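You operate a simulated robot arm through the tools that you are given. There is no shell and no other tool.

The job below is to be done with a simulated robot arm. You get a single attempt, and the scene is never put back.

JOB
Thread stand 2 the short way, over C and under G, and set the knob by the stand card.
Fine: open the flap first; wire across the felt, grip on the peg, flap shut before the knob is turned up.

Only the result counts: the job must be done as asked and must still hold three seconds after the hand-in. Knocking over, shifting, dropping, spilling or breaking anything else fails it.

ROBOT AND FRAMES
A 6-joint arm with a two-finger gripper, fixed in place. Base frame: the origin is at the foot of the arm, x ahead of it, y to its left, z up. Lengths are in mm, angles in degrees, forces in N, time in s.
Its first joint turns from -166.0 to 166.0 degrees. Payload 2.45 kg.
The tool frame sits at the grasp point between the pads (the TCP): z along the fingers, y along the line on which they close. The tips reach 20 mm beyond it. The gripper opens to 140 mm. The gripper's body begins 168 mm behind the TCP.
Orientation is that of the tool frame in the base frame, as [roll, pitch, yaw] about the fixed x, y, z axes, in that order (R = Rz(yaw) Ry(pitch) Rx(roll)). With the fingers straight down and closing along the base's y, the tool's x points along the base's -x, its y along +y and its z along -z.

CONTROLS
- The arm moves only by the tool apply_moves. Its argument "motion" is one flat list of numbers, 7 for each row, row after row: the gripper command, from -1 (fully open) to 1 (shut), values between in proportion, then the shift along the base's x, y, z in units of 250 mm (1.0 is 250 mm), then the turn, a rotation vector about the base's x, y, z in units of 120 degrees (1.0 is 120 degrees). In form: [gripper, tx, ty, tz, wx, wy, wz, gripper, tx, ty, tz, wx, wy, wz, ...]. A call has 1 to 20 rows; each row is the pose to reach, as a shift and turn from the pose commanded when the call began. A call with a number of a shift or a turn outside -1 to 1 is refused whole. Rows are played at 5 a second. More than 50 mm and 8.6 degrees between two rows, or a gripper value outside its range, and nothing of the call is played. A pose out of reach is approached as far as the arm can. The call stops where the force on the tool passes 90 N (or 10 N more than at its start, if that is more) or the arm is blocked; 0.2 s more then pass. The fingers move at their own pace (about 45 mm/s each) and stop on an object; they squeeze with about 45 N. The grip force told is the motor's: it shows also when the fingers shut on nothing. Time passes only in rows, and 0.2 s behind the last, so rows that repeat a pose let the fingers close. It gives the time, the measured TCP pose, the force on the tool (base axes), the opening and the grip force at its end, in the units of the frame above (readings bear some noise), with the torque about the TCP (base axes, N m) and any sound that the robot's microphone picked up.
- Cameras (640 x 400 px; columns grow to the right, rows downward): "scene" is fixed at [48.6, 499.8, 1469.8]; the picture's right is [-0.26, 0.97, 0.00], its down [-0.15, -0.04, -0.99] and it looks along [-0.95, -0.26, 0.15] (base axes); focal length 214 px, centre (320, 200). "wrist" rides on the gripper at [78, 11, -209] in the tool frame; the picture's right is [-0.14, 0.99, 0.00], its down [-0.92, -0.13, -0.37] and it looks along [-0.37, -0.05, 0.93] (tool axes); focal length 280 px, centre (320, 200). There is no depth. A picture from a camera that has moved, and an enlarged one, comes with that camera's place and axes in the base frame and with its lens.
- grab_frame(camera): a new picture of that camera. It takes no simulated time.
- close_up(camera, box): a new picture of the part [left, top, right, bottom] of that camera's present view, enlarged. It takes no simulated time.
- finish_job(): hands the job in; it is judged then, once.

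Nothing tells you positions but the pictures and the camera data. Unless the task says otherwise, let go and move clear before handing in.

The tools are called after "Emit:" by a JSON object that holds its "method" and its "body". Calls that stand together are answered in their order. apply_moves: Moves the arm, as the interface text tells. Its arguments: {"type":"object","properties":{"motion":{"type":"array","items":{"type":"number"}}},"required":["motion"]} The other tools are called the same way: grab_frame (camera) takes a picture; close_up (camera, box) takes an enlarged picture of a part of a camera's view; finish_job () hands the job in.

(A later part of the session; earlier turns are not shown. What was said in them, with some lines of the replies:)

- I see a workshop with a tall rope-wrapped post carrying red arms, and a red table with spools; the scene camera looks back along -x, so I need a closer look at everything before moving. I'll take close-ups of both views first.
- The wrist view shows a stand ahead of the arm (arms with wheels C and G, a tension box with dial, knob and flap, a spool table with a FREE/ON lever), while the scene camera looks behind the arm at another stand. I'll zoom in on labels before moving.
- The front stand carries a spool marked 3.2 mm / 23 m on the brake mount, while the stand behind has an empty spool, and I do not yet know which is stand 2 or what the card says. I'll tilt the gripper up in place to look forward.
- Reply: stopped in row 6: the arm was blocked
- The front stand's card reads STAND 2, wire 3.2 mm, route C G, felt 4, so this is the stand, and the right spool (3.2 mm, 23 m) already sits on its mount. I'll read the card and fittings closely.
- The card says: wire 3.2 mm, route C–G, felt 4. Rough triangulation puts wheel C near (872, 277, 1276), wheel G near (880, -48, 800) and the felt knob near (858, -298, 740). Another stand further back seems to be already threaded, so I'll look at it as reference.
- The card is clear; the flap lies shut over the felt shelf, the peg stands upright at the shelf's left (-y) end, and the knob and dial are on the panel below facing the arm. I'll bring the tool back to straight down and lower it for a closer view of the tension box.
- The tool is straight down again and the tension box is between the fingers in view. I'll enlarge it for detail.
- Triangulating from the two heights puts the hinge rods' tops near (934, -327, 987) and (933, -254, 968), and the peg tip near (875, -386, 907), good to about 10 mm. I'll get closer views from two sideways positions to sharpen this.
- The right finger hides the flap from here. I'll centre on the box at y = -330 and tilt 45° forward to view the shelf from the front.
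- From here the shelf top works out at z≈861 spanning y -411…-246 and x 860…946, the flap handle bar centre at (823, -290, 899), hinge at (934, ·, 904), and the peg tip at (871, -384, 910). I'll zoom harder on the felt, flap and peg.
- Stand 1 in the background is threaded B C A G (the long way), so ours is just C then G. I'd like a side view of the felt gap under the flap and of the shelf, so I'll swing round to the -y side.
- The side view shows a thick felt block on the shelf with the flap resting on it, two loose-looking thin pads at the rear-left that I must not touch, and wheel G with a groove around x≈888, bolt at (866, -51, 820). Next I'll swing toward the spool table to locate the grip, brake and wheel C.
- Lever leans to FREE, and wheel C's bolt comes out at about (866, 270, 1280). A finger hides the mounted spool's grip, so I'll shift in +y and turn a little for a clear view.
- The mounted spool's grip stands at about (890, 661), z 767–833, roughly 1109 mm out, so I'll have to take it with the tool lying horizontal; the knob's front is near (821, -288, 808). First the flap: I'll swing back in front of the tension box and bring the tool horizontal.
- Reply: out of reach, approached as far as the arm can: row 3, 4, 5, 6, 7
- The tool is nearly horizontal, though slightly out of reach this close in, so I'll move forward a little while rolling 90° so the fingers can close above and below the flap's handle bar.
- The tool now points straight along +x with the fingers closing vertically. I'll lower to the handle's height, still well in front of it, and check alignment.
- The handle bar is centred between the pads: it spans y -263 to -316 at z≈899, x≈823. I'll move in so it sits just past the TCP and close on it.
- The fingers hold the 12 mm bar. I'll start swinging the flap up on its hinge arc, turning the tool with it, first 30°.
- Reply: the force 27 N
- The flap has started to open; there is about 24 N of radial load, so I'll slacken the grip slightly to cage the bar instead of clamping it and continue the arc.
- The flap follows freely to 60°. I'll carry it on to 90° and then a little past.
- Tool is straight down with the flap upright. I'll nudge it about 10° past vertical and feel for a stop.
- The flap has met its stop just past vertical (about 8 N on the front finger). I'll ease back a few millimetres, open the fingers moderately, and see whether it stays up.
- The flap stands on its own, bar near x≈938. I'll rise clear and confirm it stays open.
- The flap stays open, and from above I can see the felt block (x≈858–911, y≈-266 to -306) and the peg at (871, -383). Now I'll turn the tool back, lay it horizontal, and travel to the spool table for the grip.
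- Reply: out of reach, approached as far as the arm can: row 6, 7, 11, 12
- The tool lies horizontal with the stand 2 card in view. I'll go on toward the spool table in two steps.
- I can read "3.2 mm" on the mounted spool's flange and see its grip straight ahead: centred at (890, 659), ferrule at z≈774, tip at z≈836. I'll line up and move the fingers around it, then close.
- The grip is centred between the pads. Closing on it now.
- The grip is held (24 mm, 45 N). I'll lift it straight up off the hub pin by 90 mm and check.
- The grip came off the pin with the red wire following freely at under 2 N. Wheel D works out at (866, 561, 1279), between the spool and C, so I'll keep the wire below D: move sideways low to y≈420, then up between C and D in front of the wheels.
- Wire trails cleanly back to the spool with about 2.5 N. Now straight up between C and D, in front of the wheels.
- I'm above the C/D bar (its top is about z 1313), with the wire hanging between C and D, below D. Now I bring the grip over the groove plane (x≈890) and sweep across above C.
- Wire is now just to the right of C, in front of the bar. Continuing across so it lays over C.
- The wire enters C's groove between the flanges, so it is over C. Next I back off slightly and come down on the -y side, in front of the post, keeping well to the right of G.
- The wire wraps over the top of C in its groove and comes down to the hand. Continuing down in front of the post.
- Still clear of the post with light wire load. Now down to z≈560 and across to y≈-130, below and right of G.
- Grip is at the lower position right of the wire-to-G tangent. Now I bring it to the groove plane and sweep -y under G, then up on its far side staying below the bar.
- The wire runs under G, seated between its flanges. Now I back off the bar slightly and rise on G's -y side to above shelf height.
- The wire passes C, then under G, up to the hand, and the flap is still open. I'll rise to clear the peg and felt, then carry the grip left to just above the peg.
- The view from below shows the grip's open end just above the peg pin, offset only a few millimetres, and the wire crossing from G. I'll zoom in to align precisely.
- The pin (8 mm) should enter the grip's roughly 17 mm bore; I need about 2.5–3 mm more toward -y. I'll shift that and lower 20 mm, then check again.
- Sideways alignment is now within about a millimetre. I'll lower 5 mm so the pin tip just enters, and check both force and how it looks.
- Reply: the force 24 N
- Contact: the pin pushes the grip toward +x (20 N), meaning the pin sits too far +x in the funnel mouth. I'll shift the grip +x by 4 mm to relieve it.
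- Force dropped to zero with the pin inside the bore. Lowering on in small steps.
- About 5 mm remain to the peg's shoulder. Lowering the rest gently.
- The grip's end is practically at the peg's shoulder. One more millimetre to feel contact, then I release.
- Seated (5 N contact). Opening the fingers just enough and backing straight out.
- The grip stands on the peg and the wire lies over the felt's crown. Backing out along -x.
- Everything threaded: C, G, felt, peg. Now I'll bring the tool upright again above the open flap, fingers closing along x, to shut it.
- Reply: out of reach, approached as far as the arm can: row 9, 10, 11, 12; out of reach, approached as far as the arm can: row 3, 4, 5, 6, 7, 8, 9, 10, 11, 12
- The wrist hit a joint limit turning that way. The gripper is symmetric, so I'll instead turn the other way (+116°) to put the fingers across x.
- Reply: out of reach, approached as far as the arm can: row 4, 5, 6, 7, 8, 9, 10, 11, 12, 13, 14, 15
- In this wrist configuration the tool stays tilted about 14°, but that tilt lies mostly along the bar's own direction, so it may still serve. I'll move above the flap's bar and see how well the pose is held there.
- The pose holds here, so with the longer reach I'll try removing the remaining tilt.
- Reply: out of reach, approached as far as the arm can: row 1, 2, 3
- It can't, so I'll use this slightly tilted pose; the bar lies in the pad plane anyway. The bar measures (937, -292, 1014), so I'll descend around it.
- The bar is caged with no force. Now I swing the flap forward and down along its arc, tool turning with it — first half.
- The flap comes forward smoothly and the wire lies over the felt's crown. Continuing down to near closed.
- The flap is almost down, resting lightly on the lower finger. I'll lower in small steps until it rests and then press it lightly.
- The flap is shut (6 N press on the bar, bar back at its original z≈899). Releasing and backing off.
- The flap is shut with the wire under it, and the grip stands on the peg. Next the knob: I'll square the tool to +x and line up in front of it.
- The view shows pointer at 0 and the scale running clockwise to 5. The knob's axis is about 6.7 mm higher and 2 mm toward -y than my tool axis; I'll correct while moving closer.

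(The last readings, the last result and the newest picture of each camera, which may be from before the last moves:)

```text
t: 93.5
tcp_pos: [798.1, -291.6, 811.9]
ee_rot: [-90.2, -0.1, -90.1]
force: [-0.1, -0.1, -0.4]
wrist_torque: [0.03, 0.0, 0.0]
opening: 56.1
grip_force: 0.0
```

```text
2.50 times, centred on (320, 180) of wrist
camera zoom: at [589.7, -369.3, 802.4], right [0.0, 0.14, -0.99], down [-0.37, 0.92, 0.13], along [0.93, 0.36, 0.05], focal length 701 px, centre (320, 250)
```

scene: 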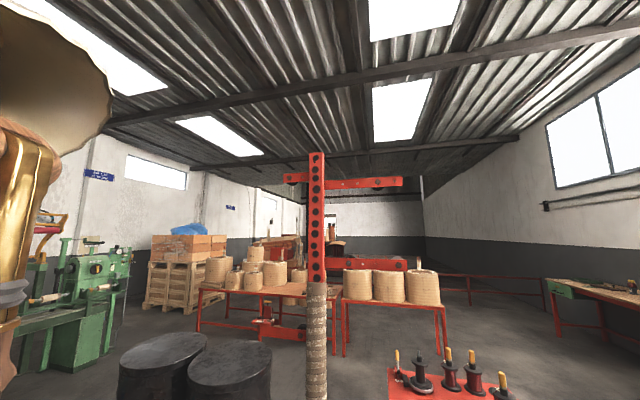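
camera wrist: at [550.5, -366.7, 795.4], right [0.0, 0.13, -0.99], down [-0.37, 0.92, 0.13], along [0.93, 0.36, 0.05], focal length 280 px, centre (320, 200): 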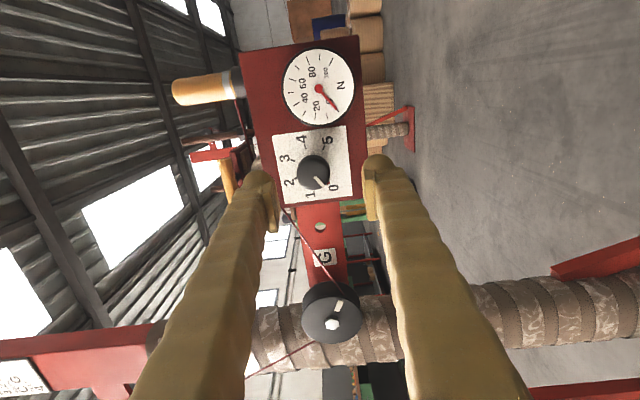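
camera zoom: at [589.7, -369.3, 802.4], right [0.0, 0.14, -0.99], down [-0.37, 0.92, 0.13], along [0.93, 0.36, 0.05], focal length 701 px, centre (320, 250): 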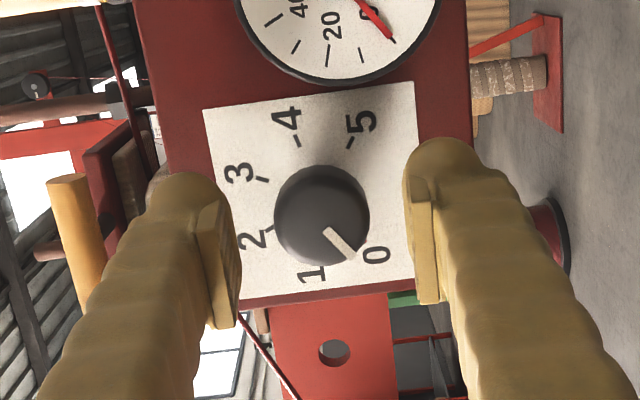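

Aligned within a millimetre. Moving in over the cap and closing on it.

Emit:
{"method": "apply_moves", "body": {"motion": [0.2, 0.06, 0, 0, 0, 0, 0, 0.2, 0.11, 0, 0, 0, 0, 0, 0.2, 0.11, 0, 0, 0, 0, 0]}}

Emit:
{"method": "apply_moves", "body": {"motion": [1, 0, 0, 0, 0, 0, 0, 1, 0, 0, 0, 0, 0, 0, 1, 0, 0, 0, 0, 0, 0, 1, 0, 0, 0, 0, 0, 0]}}

Emit:
{"method": "close_up", "body": {"camera": "wrist", "box": [240, 100, 400, 260]}}

```text
t: 94.3
tcp_pos: [825.9, -291.6, 812.8]
ee_rot: [-90.2, -0.2, -89.9]
force: [-0.3, 0.5, 0.3]
wrist_torque: [-0.01, 0.02, -0.02]
opening: 56.0
grip_force: 0.2
```

```text
t: 95.3
tcp_pos: [827.3, -291.3, 812.5]
ee_rot: [-90.2, -0.2, -90.1]
force: [39.6, -4.3, -13.4]
wrist_torque: [-0.04, -0.02, -0.07]
opening: 30.6
grip_force: 44.7
```

```text
2.50 times, centred on (320, 180) of wrist
camera zoom: at [618.1, -369.6, 802.1], right [0.0, 0.13, -0.99], down [-0.37, 0.92, 0.13], along [0.93, 0.36, 0.05], focal length 701 px, centre (320, 250)
```

zoom: 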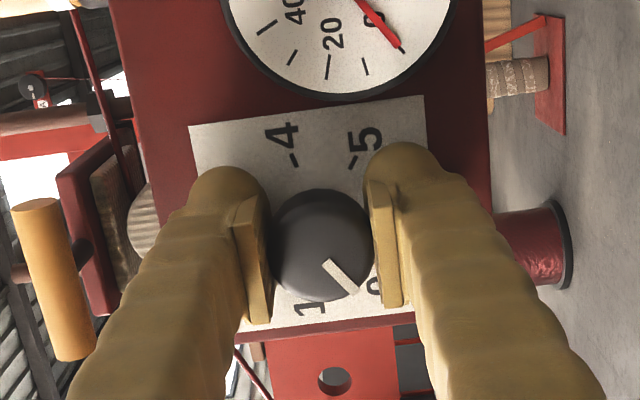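

There's a 40 N pull toward +x, so the pads sit on the knob's taper; I'll open slightly, go 4 mm deeper and re-close.

Emit:
{"method": "apply_moves", "body": {"motion": [0.4, 0, 0, 0, 0, 0, 0, 0.4, 0, 0, 0, 0, 0, 0, 0.4, 0.016, 0, 0, 0, 0, 0, 0.4, 0.016, 0, 0, 0, 0, 0]}}

Emit:
{"method": "apply_moves", "body": {"motion": [1, 0, 0, 0, 0, 0, 0, 1, 0, 0, 0, 0, 0, 0, 1, 0, 0, 0, 0, 0, 0]}}

```text
t: 96.3
tcp_pos: [829.4, -290.7, 811.9]
ee_rot: [-90.2, -0.1, -90.1]
force: [-40.2, 0.1, 0.1]
wrist_torque: [0.11, -0.68, 0.06]
opening: 43.0
grip_force: 0.6
```

```text
t: 97.2
tcp_pos: [828.5, -292.3, 811.8]
ee_rot: [-90.2, -0.1, -90.0]
force: [-17.8, 1.1, -4.2]
wrist_torque: [-0.03, 0.01, 0.18]
opening: 30.3
grip_force: 45.2
stopped in row 3: the force on the tool passed its limit at 92 N (the readings are from after the stop); the commanded pose is now the measured one
```

The tips touched the panel at about x=849, so I shouldn't go deeper. I'll open, retreat to x≈822 and re-grip with less depth.

Emit:
{"method": "apply_moves", "body": {"motion": [0.4, 0, 0, 0, 0, 0, 0, 0.4, -0.012, 0, 0, 0, 0, 0, 0.4, -0.026, 0, 0, 0, 0, 0, 0.4, -0.026, 0, 0, 0, 0, 0]}}

Emit:
{"method": "close_up", "body": {"camera": "wrist", "box": [240, 80, 400, 240]}}

```text
t: 98.2
tcp_pos: [822.4, -290.9, 812.8]
ee_rot: [-90.1, -0.1, -90.0]
force: [-0.4, -0.1, -0.1]
wrist_torque: [0.0, -0.01, -0.02]
opening: 42.0
grip_force: 0.2
```

```text
2.50 times, centred on (320, 160) of wrist
camera zoom: at [613.7, -368.8, 802.7], right [0.0, 0.14, -0.99], down [-0.37, 0.92, 0.13], along [0.93, 0.36, 0.05], focal length 701 px, centre (320, 300)
```

zoom: 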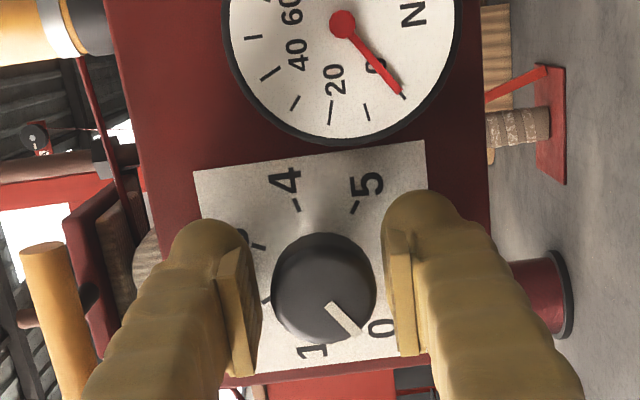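

Emit:
{"method": "apply_moves", "body": {"motion": [0.7, 0, 0, 0, 0, 0, 0, 1, 0, 0, 0, 0, 0, 0, 1, 0, 0, 0, 0, 0, 0]}}

```text
t: 99.0
tcp_pos: [823.3, -291.1, 812.4]
ee_rot: [-90.1, -0.2, -90.0]
force: [64.1, -4.9, -23.8]
wrist_torque: [-0.02, -0.11, -0.08]
opening: 31.7
grip_force: 39.0
```

Squeezing hard makes the pads pull along the knob's taper (64 N). I'll try a much gentler squeeze and see the resulting load.

Emit:
{"method": "apply_moves", "body": {"motion": [0.62, 0, 0, 0, 0, 0, 0, 0.62, 0, 0, 0, 0, 0, 0]}}

Emit:
{"method": "apply_moves", "body": {"motion": [0.75, 0, 0, 0, 0, 0, 0, 0.75, 0, 0, 0, 0, 0, 0]}}

```text
t: 99.5
tcp_pos: [824.1, -291.6, 811.7]
ee_rot: [-90.0, -0.4, -90.0]
force: [51.3, -3.0, -16.4]
wrist_torque: [-0.02, -0.06, -0.07]
opening: 30.9
grip_force: 45.3
stopped in row 2: the force on the tool passed its limit at 92 N (the readings are from after the stop); the commanded pose is now the measured one
```

```text
t: 100.0
tcp_pos: [826.3, -292.3, 811.9]
ee_rot: [-90.1, -0.3, -90.0]
force: [38.1, -1.8, -12.1]
wrist_torque: [0.02, -0.04, -0.05]
opening: 30.5
grip_force: 45.3
stopped in row 2: the force on the tool passed its limit at 93 N (the readings are from after the stop); the commanded pose is now the measured one
```

Even a small squeeze command builds up axial pull. I'll open, back out to a shallower hold (tips not past the cap's rear), and close in fine steps watching the grip force.

Emit:
{"method": "apply_moves", "body": {"motion": [0.4, 0, 0, 0, 0, 0, 0, 0.4, -0.02, 0, 0, 0, 0, 0, 0.4, -0.052, 0.004, 0, 0, 0, 0, 0.4, -0.052, 0.004, 0, 0, 0, 0]}}

Emit:
{"method": "apply_moves", "body": {"motion": [0.5, 0, 0, 0, 0, 0, 0, 0.54, 0, 0, 0, 0, 0, 0, 0.54, 0, 0, 0, 0, 0, 0]}}

Emit:
{"method": "close_up", "body": {"camera": "wrist", "box": [260, 120, 380, 240]}}

```text
t: 101.0
tcp_pos: [812.6, -290.3, 811.8]
ee_rot: [-90.1, -0.3, -90.0]
force: [0.1, 0.6, 0.3]
wrist_torque: [0.0, -0.01, -0.01]
opening: 42.2
grip_force: 0.1
```

```text
t: 101.8
tcp_pos: [811.4, -289.1, 812.5]
ee_rot: [-90.1, -0.3, -90.0]
force: [-0.3, -1.3, -0.9]
wrist_torque: [0.0, 0.0, -0.01]
opening: 32.6
grip_force: 1.0
```

```text
3.33 times, centred on (320, 180) of wrist
camera zoom: at [604.1, -368.1, 802.1], right [0.0, 0.13, -0.99], down [-0.37, 0.92, 0.12], along [0.93, 0.37, 0.05], focal length 935 px, centre (320, 267)
```

zoom: 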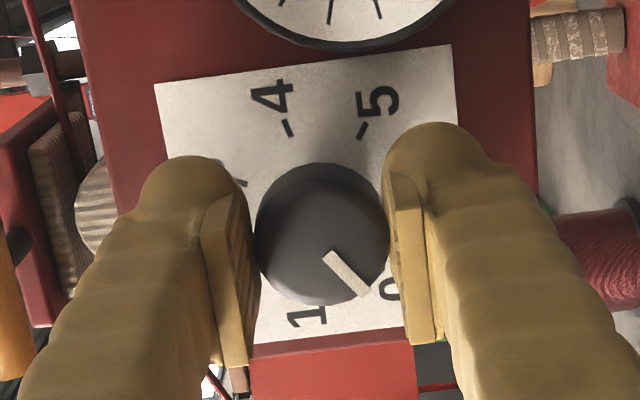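

Emit:
{"method": "apply_moves", "body": {"motion": [0.56, 0, 0, 0, 0, 0, 0, 0.56, 0, 0, 0, 0, 0, 0]}}

```text
t: 102.4
tcp_pos: [812.1, -290.0, 812.6]
ee_rot: [-90.1, -0.3, -90.0]
force: [0.9, -1.2, -3.5]
wrist_torque: [0.02, 0.04, -0.02]
opening: 32.3
grip_force: 1.1
```

Emit:
{"method": "apply_moves", "body": {"motion": [0.62, 0, 0, 0, 0, 0, 0, 0.62, 0, 0, 0, 0, 0, 0]}}

```text
t: 103.0
tcp_pos: [812.4, -289.9, 812.5]
ee_rot: [-90.2, -0.3, -90.0]
force: [3.0, -1.2, -7.9]
wrist_torque: [-0.01, 0.1, 0.01]
opening: 31.0
grip_force: 36.3
```

The shallow hold works: 36 N grip with almost no axial load. Now I try turning the knob clockwise a little.

Emit:
{"method": "apply_moves", "body": {"motion": [0.8, 0, 0, 0, 0.0, 0, 0, 0.8, 0, 0, 0, 0.04, 0, 0, 0.8, 0, 0, 0, 0.09, 0, 0, 0.8, 0, 0, 0, 0.14, 0, 0, 0.8, 0, 0, 0, 0.14, 0, 0]}}

Emit:
{"method": "close_up", "body": {"camera": "wrist", "box": [240, 100, 400, 260]}}

```text
t: 104.2
tcp_pos: [813.0, -291.2, 812.0]
ee_rot: [-90.3, 16.6, -90.0]
force: [18.9, -1.1, -28.3]
wrist_torque: [-0.03, 0.22, -0.01]
opening: 30.7
grip_force: 44.3
```

```text
2.50 times, centred on (320, 180) of wrist
camera zoom: at [604.0, -361.8, 779.9], right [0.0, 0.41, -0.91], down [-0.37, 0.85, 0.39], along [0.93, 0.34, 0.15], focal length 701 px, centre (320, 250)
```

zoom: 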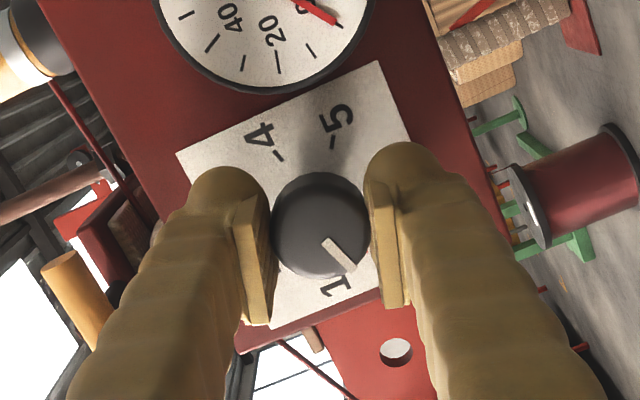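

The knob follows the fingers with negligible torque. I'll continue turning in stages, trimming the slight sideways load.

Emit:
{"method": "apply_moves", "body": {"motion": [0.8, 0, 0, -0.002, 0.06, 0, 0, 0.8, 0, 0, -0.003, 0.12, 0, 0, 0.8, 0, 0, -0.003, 0.18, 0, 0, 0.8, 0, 0, -0.003, 0.24, 0, 0, 0.8, 0, 0, -0.003, 0.24, 0, 0]}}

```text
t: 105.4
tcp_pos: [811.8, -289.8, 812.7]
ee_rot: [-90.0, 45.4, -90.1]
force: [12.4, 3.0, -17.9]
wrist_torque: [0.0, 0.14, 0.03]
opening: 30.7
grip_force: 45.0
```

Emit:
{"method": "apply_moves", "body": {"motion": [0.8, 0, 0, -0.002, 0.06, 0, 0, 0.8, 0, 0, -0.002, 0.12, 0, 0, 0.8, 0, 0, -0.002, 0.18, 0, 0, 0.8, 0, 0, -0.002, 0.24, 0, 0, 0.8, 0, 0, -0.002, 0.3, 0, 0, 0.8, 0, 0, -0.002, 0.36, 0, 0, 0.8, 0, 0, -0.002, 0.42, 0, 0, 0.8, 0, 0, -0.002, 0.48, 0, 0, 0.8, 0, 0, -0.002, 0.48, 0, 0]}}

Emit:
{"method": "close_up", "body": {"camera": "wrist", "box": [240, 100, 400, 260]}}

```text
t: 107.4
tcp_pos: [812.8, -289.9, 812.1]
ee_rot: [89.9, 76.9, 90.1]
force: [10.6, 15.3, 5.2]
wrist_torque: [0.04, -0.06, 0.12]
opening: 30.7
grip_force: 44.5
```

```text
2.50 times, centred on (320, 180) of wrist
camera zoom: at [603.7, -261.9, 737.9], right [0.0, 0.93, 0.36], down [-0.37, -0.33, 0.87], along [0.93, -0.13, 0.34], focal length 701 px, centre (320, 250)
```

zoom: 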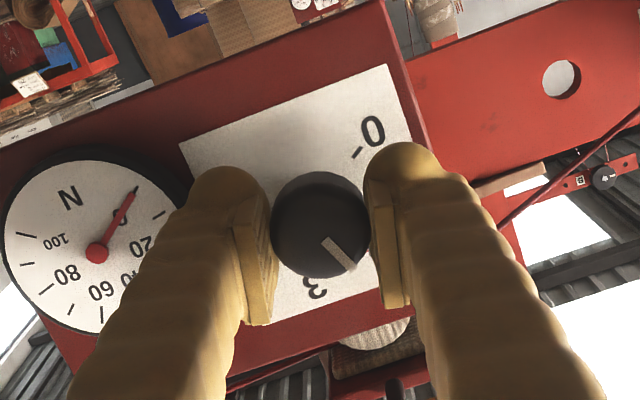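

About 103° so far, the pointer near 2. Continuing in the same hold as far as the wrist allows.

Emit:
{"method": "apply_moves", "body": {"motion": [0.8, 0, 0.001, 0, 0.06, 0, 0, 0.8, 0, 0.001, 0, 0.12, 0, 0, 0.8, 0, 0.001, 0, 0.18, 0, 0, 0.8, 0, 0.001, 0, 0.24, 0, 0, 0.8, 0, 0.001, 0, 0.3, 0, 0, 0.8, 0, 0.001, 0, 0.36, 0, 0, 0.8, 0, 0.001, 0, 0.42, 0, 0, 0.8, 0, 0.001, 0, 0.48, 0, 0, 0.8, 0, 0.001, 0, 0.48, 0, 0]}}

Emit:
{"method": "close_up", "body": {"camera": "wrist", "box": [240, 100, 400, 260]}}

```text
t: 109.4
tcp_pos: [812.0, -290.6, 811.2]
ee_rot: [89.9, 19.4, 90.2]
force: [-11.9, 24.9, 9.5]
wrist_torque: [-0.02, -0.07, 0.34]
opening: 30.3
grip_force: 45.3
```

```text
2.50 times, centred on (320, 180) of wrist
camera zoom: at [603.4, -212.7, 795.9], right [0.0, 0.2, 0.98], down [-0.37, -0.91, 0.18], along [0.93, -0.36, 0.07], focal length 701 px, centre (320, 250)
```

zoom: 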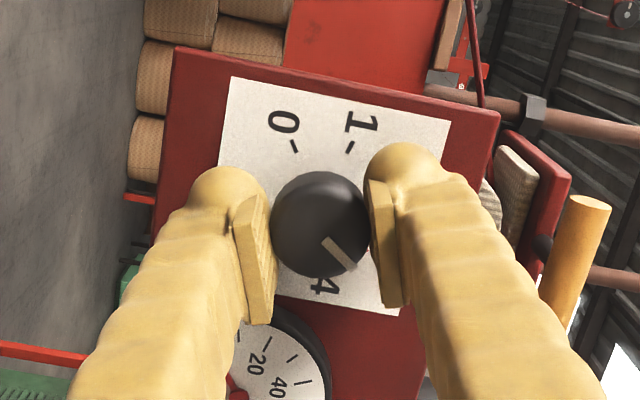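

About 161°, pointer near 3. Continuing toward 4, then I'll fine-tune by eye.

Emit:
{"method": "apply_moves", "body": {"motion": [0.8, 0, 0.002, 0, 0.06, 0, 0, 0.8, 0, 0.003, 0, 0.12, 0, 0, 0.8, 0, 0.003, 0, 0.18, 0, 0, 0.8, 0, 0.003, 0, 0.24, 0, 0, 0.8, 0, 0.003, 0, 0.3, 0, 0, 0.8, 0, 0.003, 0, 0.36, 0, 0, 0.8, 0, 0.003, 0, 0.4, 0, 0, 0.8, 0, 0.003, 0, 0.4, 0, 0]}}

Emit:
{"method": "grab_frame", "body": {"camera": "wrist"}}

Emit:
{"method": "close_up", "body": {"camera": "wrist", "box": [240, 100, 400, 260]}}

```text
t: 111.2
tcp_pos: [811.1, -289.7, 811.8]
ee_rot: [90.0, -28.7, 90.1]
force: [1.2, 1.0, 11.9]
wrist_torque: [0.0, -0.19, 0.0]
opening: 30.9
grip_force: 45.5
```

```text
taken
camera wrist: at [603.4, -226.2, 858.4], right [0.0, -0.59, 0.8], down [-0.37, -0.75, -0.55], along [0.93, -0.3, -0.22], focal length 280 px, centre (320, 200)
```

wrist: 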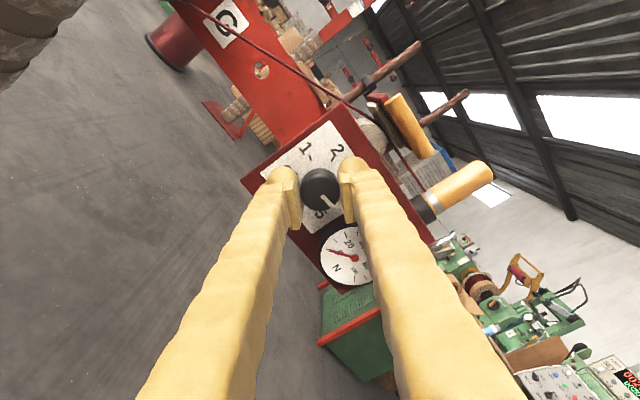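

```text
2.50 times, centred on (320, 180) of wrist
camera zoom: at [603.4, -226.2, 858.4], right [0.0, -0.59, 0.8], down [-0.37, -0.75, -0.55], along [0.93, -0.3, -0.22], focal length 701 px, centre (320, 250)
```

zoom: 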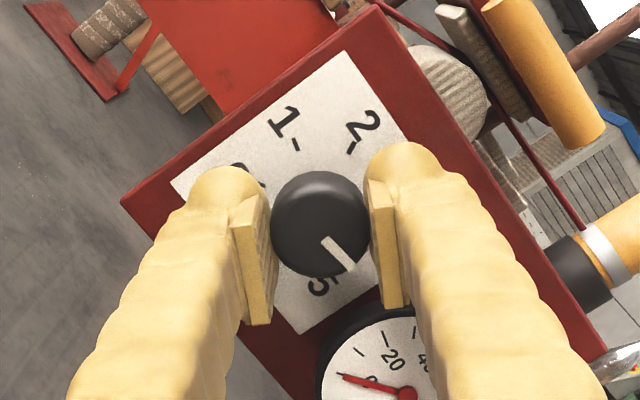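

By measuring the ticks in 3D, the marks are 50° apart (0 at -125°, 4 at +75°), so I've overshot slightly: the pointer is at about 4.2. I'll turn back about 9.3°.

Emit:
{"method": "apply_moves", "body": {"motion": [0.8, 0, 0, 0, -0.04, 0, 0, 0.8, 0, 0, 0, -0.0775, 0, 0, 0.8, 0, 0, 0, -0.0775, 0, 0]}}

Emit:
{"method": "close_up", "body": {"camera": "wrist", "box": [260, 120, 380, 240]}}

```text
t: 112.0
tcp_pos: [813.3, -288.9, 812.6]
ee_rot: [89.8, -19.2, 90.2]
force: [-21.5, -3.8, 19.5]
wrist_torque: [-0.02, -0.26, -0.12]
opening: 30.5
grip_force: 45.2
```

```text
3.33 times, centred on (320, 180) of wrist
camera zoom: at [603.4, -219.4, 847.3], right [0.0, -0.46, 0.89], down [-0.37, -0.83, -0.42], along [0.93, -0.33, -0.17], focal length 935 px, centre (320, 267)
```

zoom: 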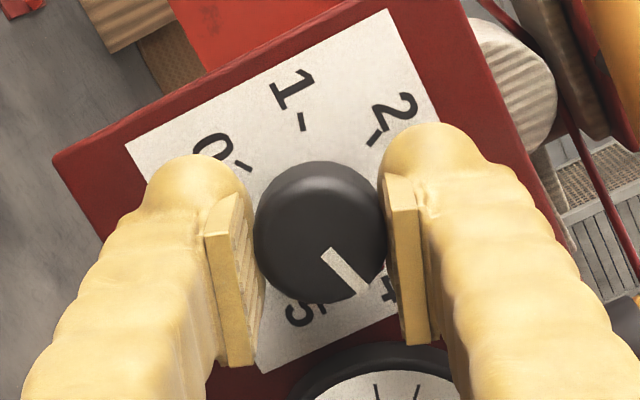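

Total turn is now about 199.5°. I'll let go, back off and check the pointer against the scale.

Emit:
{"method": "apply_moves", "body": {"motion": [0.55, 0, 0, 0, 0, 0, 0, 0.4, 0, 0, 0, 0, 0, 0, 0.4, 0, 0, 0, 0, 0, 0, 0.3, -0.06, 0, 0, 0, 0, 0, 0.2, -0.16, 0, 0, 0, 0, 0, 0, -0.3, 0, 0, 0, 0, 0, 0, -0.3, 0, 0, 0, 0, 0]}}

Emit:
{"method": "grab_frame", "body": {"camera": "wrist"}}

Emit:
{"method": "close_up", "body": {"camera": "wrist", "box": [260, 100, 400, 240]}}

```text
t: 113.6
tcp_pos: [735.9, -288.2, 811.8]
ee_rot: [90.0, -19.2, 90.1]
force: [-0.2, 0.7, 1.3]
wrist_torque: [-0.03, 0.01, 0.01]
opening: 69.8
grip_force: 0.2
```

```text
taken
camera wrist: at [527.8, -218.5, 847.4], right [0.0, -0.46, 0.89], down [-0.37, -0.83, -0.42], along [0.93, -0.33, -0.17], focal length 280 px, centre (320, 200)
```

wrist: 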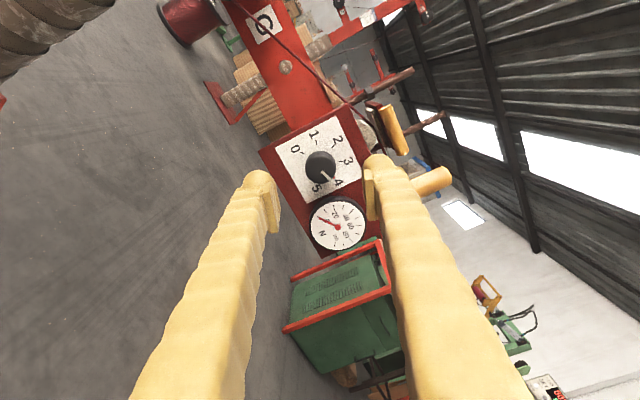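

```text
2.86 times, centred on (330, 170) of wrist
camera zoom: at [527.8, -218.5, 847.4], right [0.0, -0.46, 0.89], down [-0.37, -0.83, -0.42], along [0.93, -0.33, -0.17], focal length 801 px, centre (291, 286)
```

zoom: 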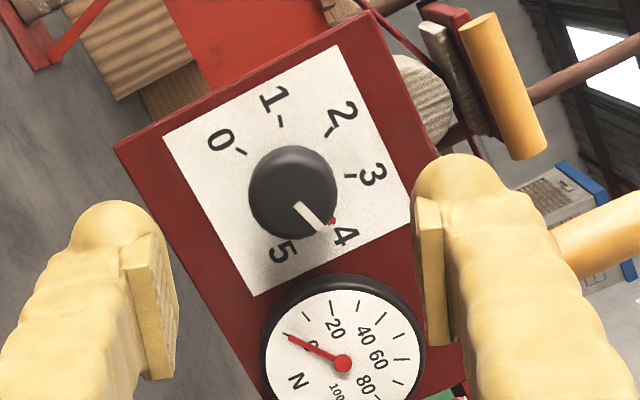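

Emit:
{"method": "close_up", "body": {"camera": "wrist", "box": [280, 110, 370, 210]}}

Emit:
{"method": "close_up", "body": {"camera": "wrist", "box": [295, 140, 355, 200]}}

Emit:
{"method": "close_up", "body": {"camera": "wrist", "box": [330, 60, 470, 220]}}

```text
4.00 times, centred on (325, 160) of wrist
camera zoom: at [527.8, -218.5, 847.4], right [0.0, -0.46, 0.89], down [-0.37, -0.83, -0.42], along [0.93, -0.33, -0.17], focal length 1122 px, centre (300, 360)
```

zoom: 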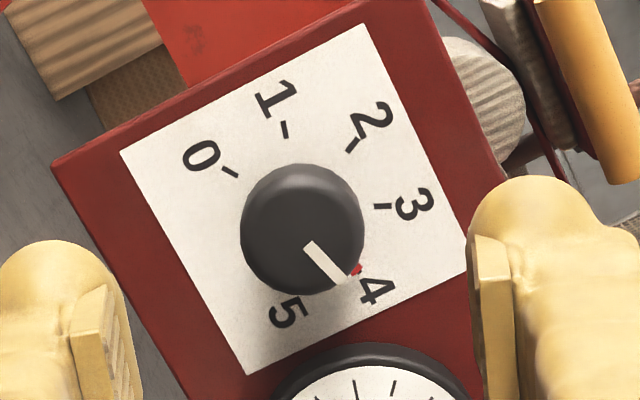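

```text
6.67 times, centred on (325, 170) of wrist
camera zoom: at [527.8, -218.5, 847.4], right [0.0, -0.46, 0.89], down [-0.37, -0.83, -0.42], along [0.93, -0.33, -0.17], focal length 1869 px, centre (287, 400)
```

zoom: 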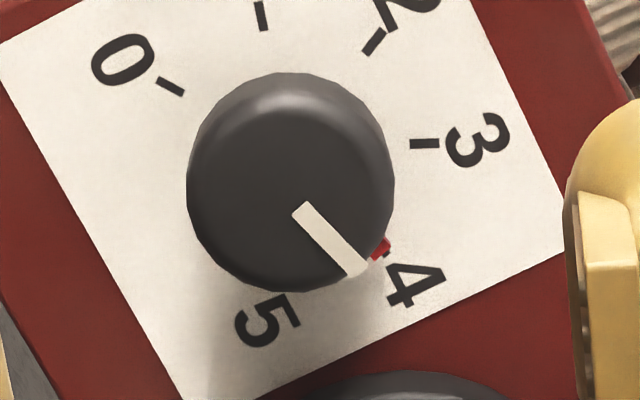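

```text
2.50 times, centred on (400, 140) of wrist
camera zoom: at [527.8, -218.5, 847.4], right [0.0, -0.46, 0.89], down [-0.37, -0.83, -0.42], along [0.93, -0.33, -0.17], focal length 701 px, centre (120, 350)
```

zoom: 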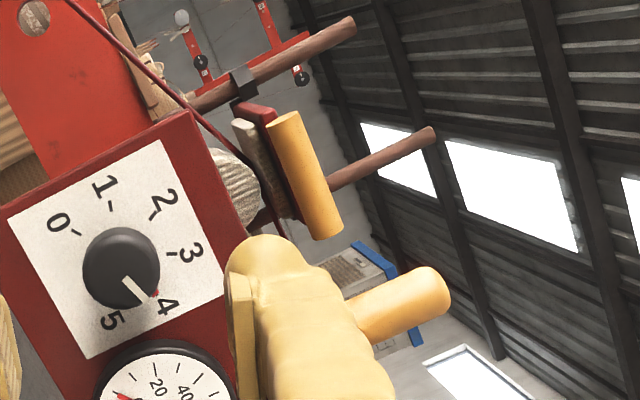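

The red index sits on the 4 mark (measured 74–77° against 75°). I'll move back and up, looking down a bit, to verify flap, wire and grip.

Emit:
{"method": "apply_moves", "body": {"motion": [0, -0.046, -0.012, 0.148, 0, 0.0625, 0, 0, -0.092, -0.024, 0.296, 0, 0.125, 0, 0, -0.138, -0.036, 0.444, 0, 0.1875, 0, 0, -0.184, -0.048, 0.592, 0, 0.25, 0, 0, -0.184, -0.048, 0.592, 0, 0.25, 0]}}

Emit:
{"method": "grab_frame", "body": {"camera": "wrist"}}

Emit:
{"method": "close_up", "body": {"camera": "wrist", "box": [200, 40, 420, 240]}}

```text
t: 114.8
tcp_pos: [688.8, -300.7, 959.6]
ee_rot: [121.4, -16.6, 80.2]
force: [-0.3, -0.4, 0.7]
wrist_torque: [0.03, 0.01, -0.02]
opening: 70.4
grip_force: 0.0
```

```text
taken
camera wrist: at [527.0, -230.6, 1094.8], right [0.44, -0.46, 0.77], down [-0.53, -0.83, -0.18], along [0.72, -0.33, -0.61], focal length 280 px, centre (320, 200)
```

wrist: 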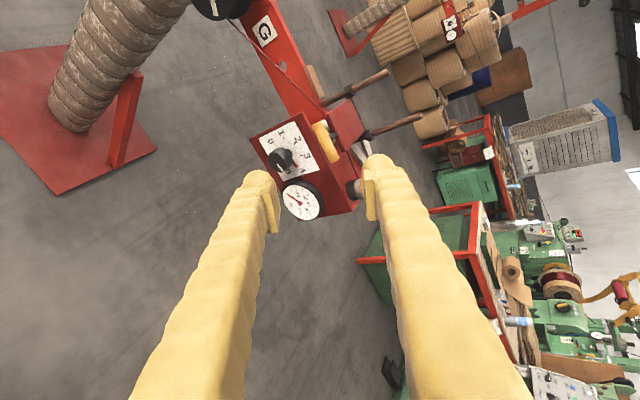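

```text
2.00 times, centred on (310, 140) of wrist
camera zoom: at [527.0, -230.6, 1094.8], right [0.44, -0.46, 0.77], down [-0.53, -0.83, -0.18], along [0.72, -0.33, -0.61], focal length 561 px, centre (340, 320)
```

zoom: 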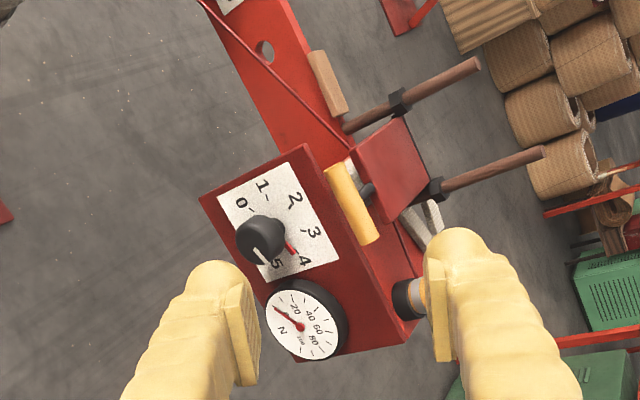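

Emit:
{"method": "apply_moves", "body": {"motion": [0, 0, -0.16, 0.05, 0, 0, 0, 0, 0, -0.32, 0.1, 0, 0, 0, 0, 0, -0.48, 0.15, 0, 0, 0, 0, 0, -0.48, 0.15, 0, 0, 0]}}

Emit:
{"method": "grab_frame", "body": {"camera": "wrist"}}

Emit:
{"method": "close_up", "body": {"camera": "wrist", "box": [140, 20, 400, 200]}}

Emit:
{"method": "grab_frame", "body": {"camera": "scene"}}

```text
t: 115.8
tcp_pos: [691.2, -421.1, 998.5]
ee_rot: [121.4, -16.5, 80.2]
force: [-0.5, -0.2, -0.7]
wrist_torque: [0.01, -0.01, 0.0]
opening: 70.1
grip_force: 0.0
```

```text
taken
camera wrist: at [528.3, -351.0, 1133.6], right [0.44, -0.46, 0.77], down [-0.53, -0.83, -0.18], along [0.72, -0.33, -0.61], focal length 280 px, centre (320, 200)
```

wrist: 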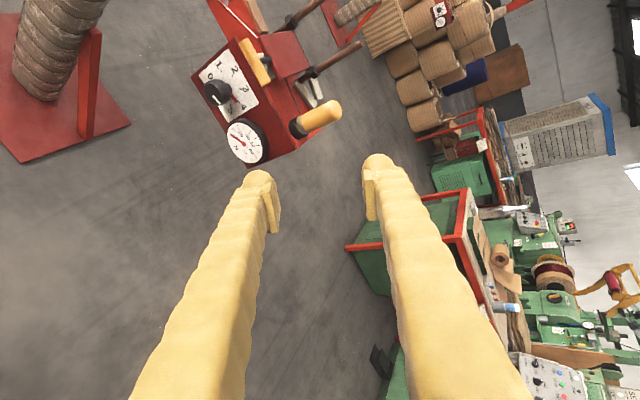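

```text
2.22 times, centred on (270, 110) of wrist
camera zoom: at [528.3, -351.0, 1133.6], right [0.44, -0.46, 0.77], down [-0.53, -0.83, -0.18], along [0.72, -0.33, -0.61], focal length 623 px, centre (431, 400)
```

zoom: 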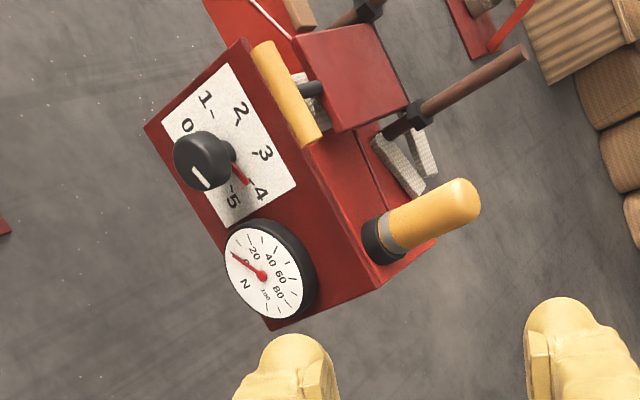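

```text
taken
```

scene: 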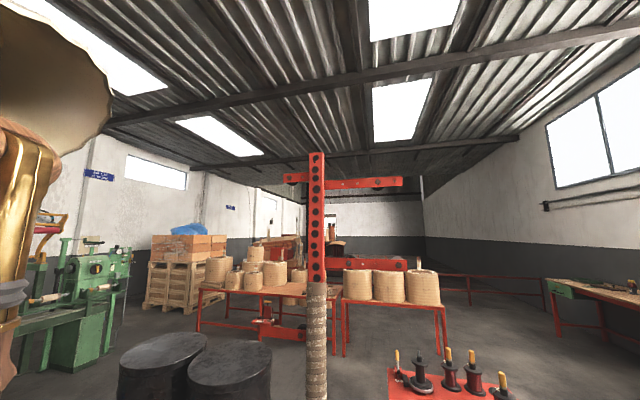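

Flap down, grip on the peg, index at 4. One last check of the wire on G and C from further along.

Emit:
{"method": "apply_moves", "body": {"motion": [0, -0.02, 0.18, 0.04, 0, 0, 0, 0, -0.04, 0.36, 0.08, 0, 0, 0, 0, -0.06, 0.54, 0.12, 0, 0, 0, 0, -0.08, 0.72, 0.16, 0, 0, 0, 0, -0.08, 0.9, 0.2, 0, 0, 0, 0, -0.08, 1.0, 0.24, 0, 0, 0, 0, -0.08, 1.0, 0.24, 0, 0, 0]}}

Emit:
{"method": "grab_frame", "body": {"camera": "wrist"}}

Emit:
{"method": "close_up", "body": {"camera": "wrist", "box": [160, 0, 460, 180]}}

```text
t: 117.4
tcp_pos: [671.2, -168.9, 1057.2]
ee_rot: [121.4, -16.5, 80.2]
force: [-0.3, -0.2, 0.2]
wrist_torque: [0.0, 0.0, 0.01]
opening: 69.9
grip_force: 0.1
```

```text
taken
camera wrist: at [508.0, -100.3, 1192.0], right [0.44, -0.46, 0.77], down [-0.53, -0.83, -0.18], along [0.72, -0.33, -0.61], focal length 280 px, centre (320, 200)
```

wrist: 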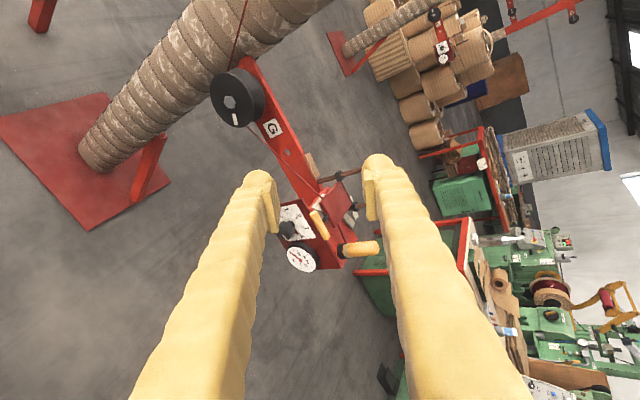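

```text
2.13 times, centred on (310, 90) of wrist
camera zoom: at [508.0, -100.3, 1192.0], right [0.44, -0.46, 0.77], down [-0.53, -0.83, -0.18], along [0.72, -0.33, -0.61], focal length 598 px, centre (341, 435)
```

zoom: 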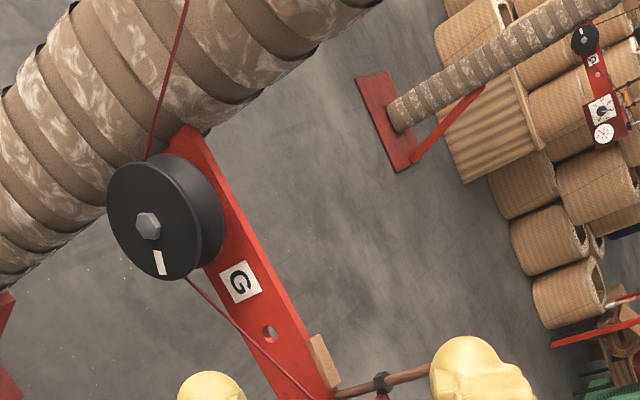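

The wire comes down from C, passes under G in its groove and on to the felt. The grip is on the peg, the flap is shut and the index is on 4. The arm is clear, so I'm handing in.

Emit:
{"method": "finish_job", "body": {}}

```text
The job is handed in.
```

Stand 2 is threaded the short way and handed in, with the arm clear.

- **Threading:** the 3.2 mm wire runs from the spool already on the mount, which matched the card. It goes over C in its groove, under G, across the felt and onto the peg. I last saw the wire on C when I laid it and did not look again; I checked G just before handing in.
- **Flap:** I opened it first and shut it before turning the knob. The handle came back to its starting height.
- **Knob:** the index is on 4, as the stand card says (felt 4). I went slightly past, to about 4.2, and turned back.

- **Force on the knob:** while I was finding a hold on it, the force on the tool passed 90 N three times and the arm stopped itself. The fingertips also touched the panel behind it. I saw no damage, and the knob turned freely with a shallower hold.
- **Brake lever:** I left it at FREE, where it already was, since the job did not mention it.
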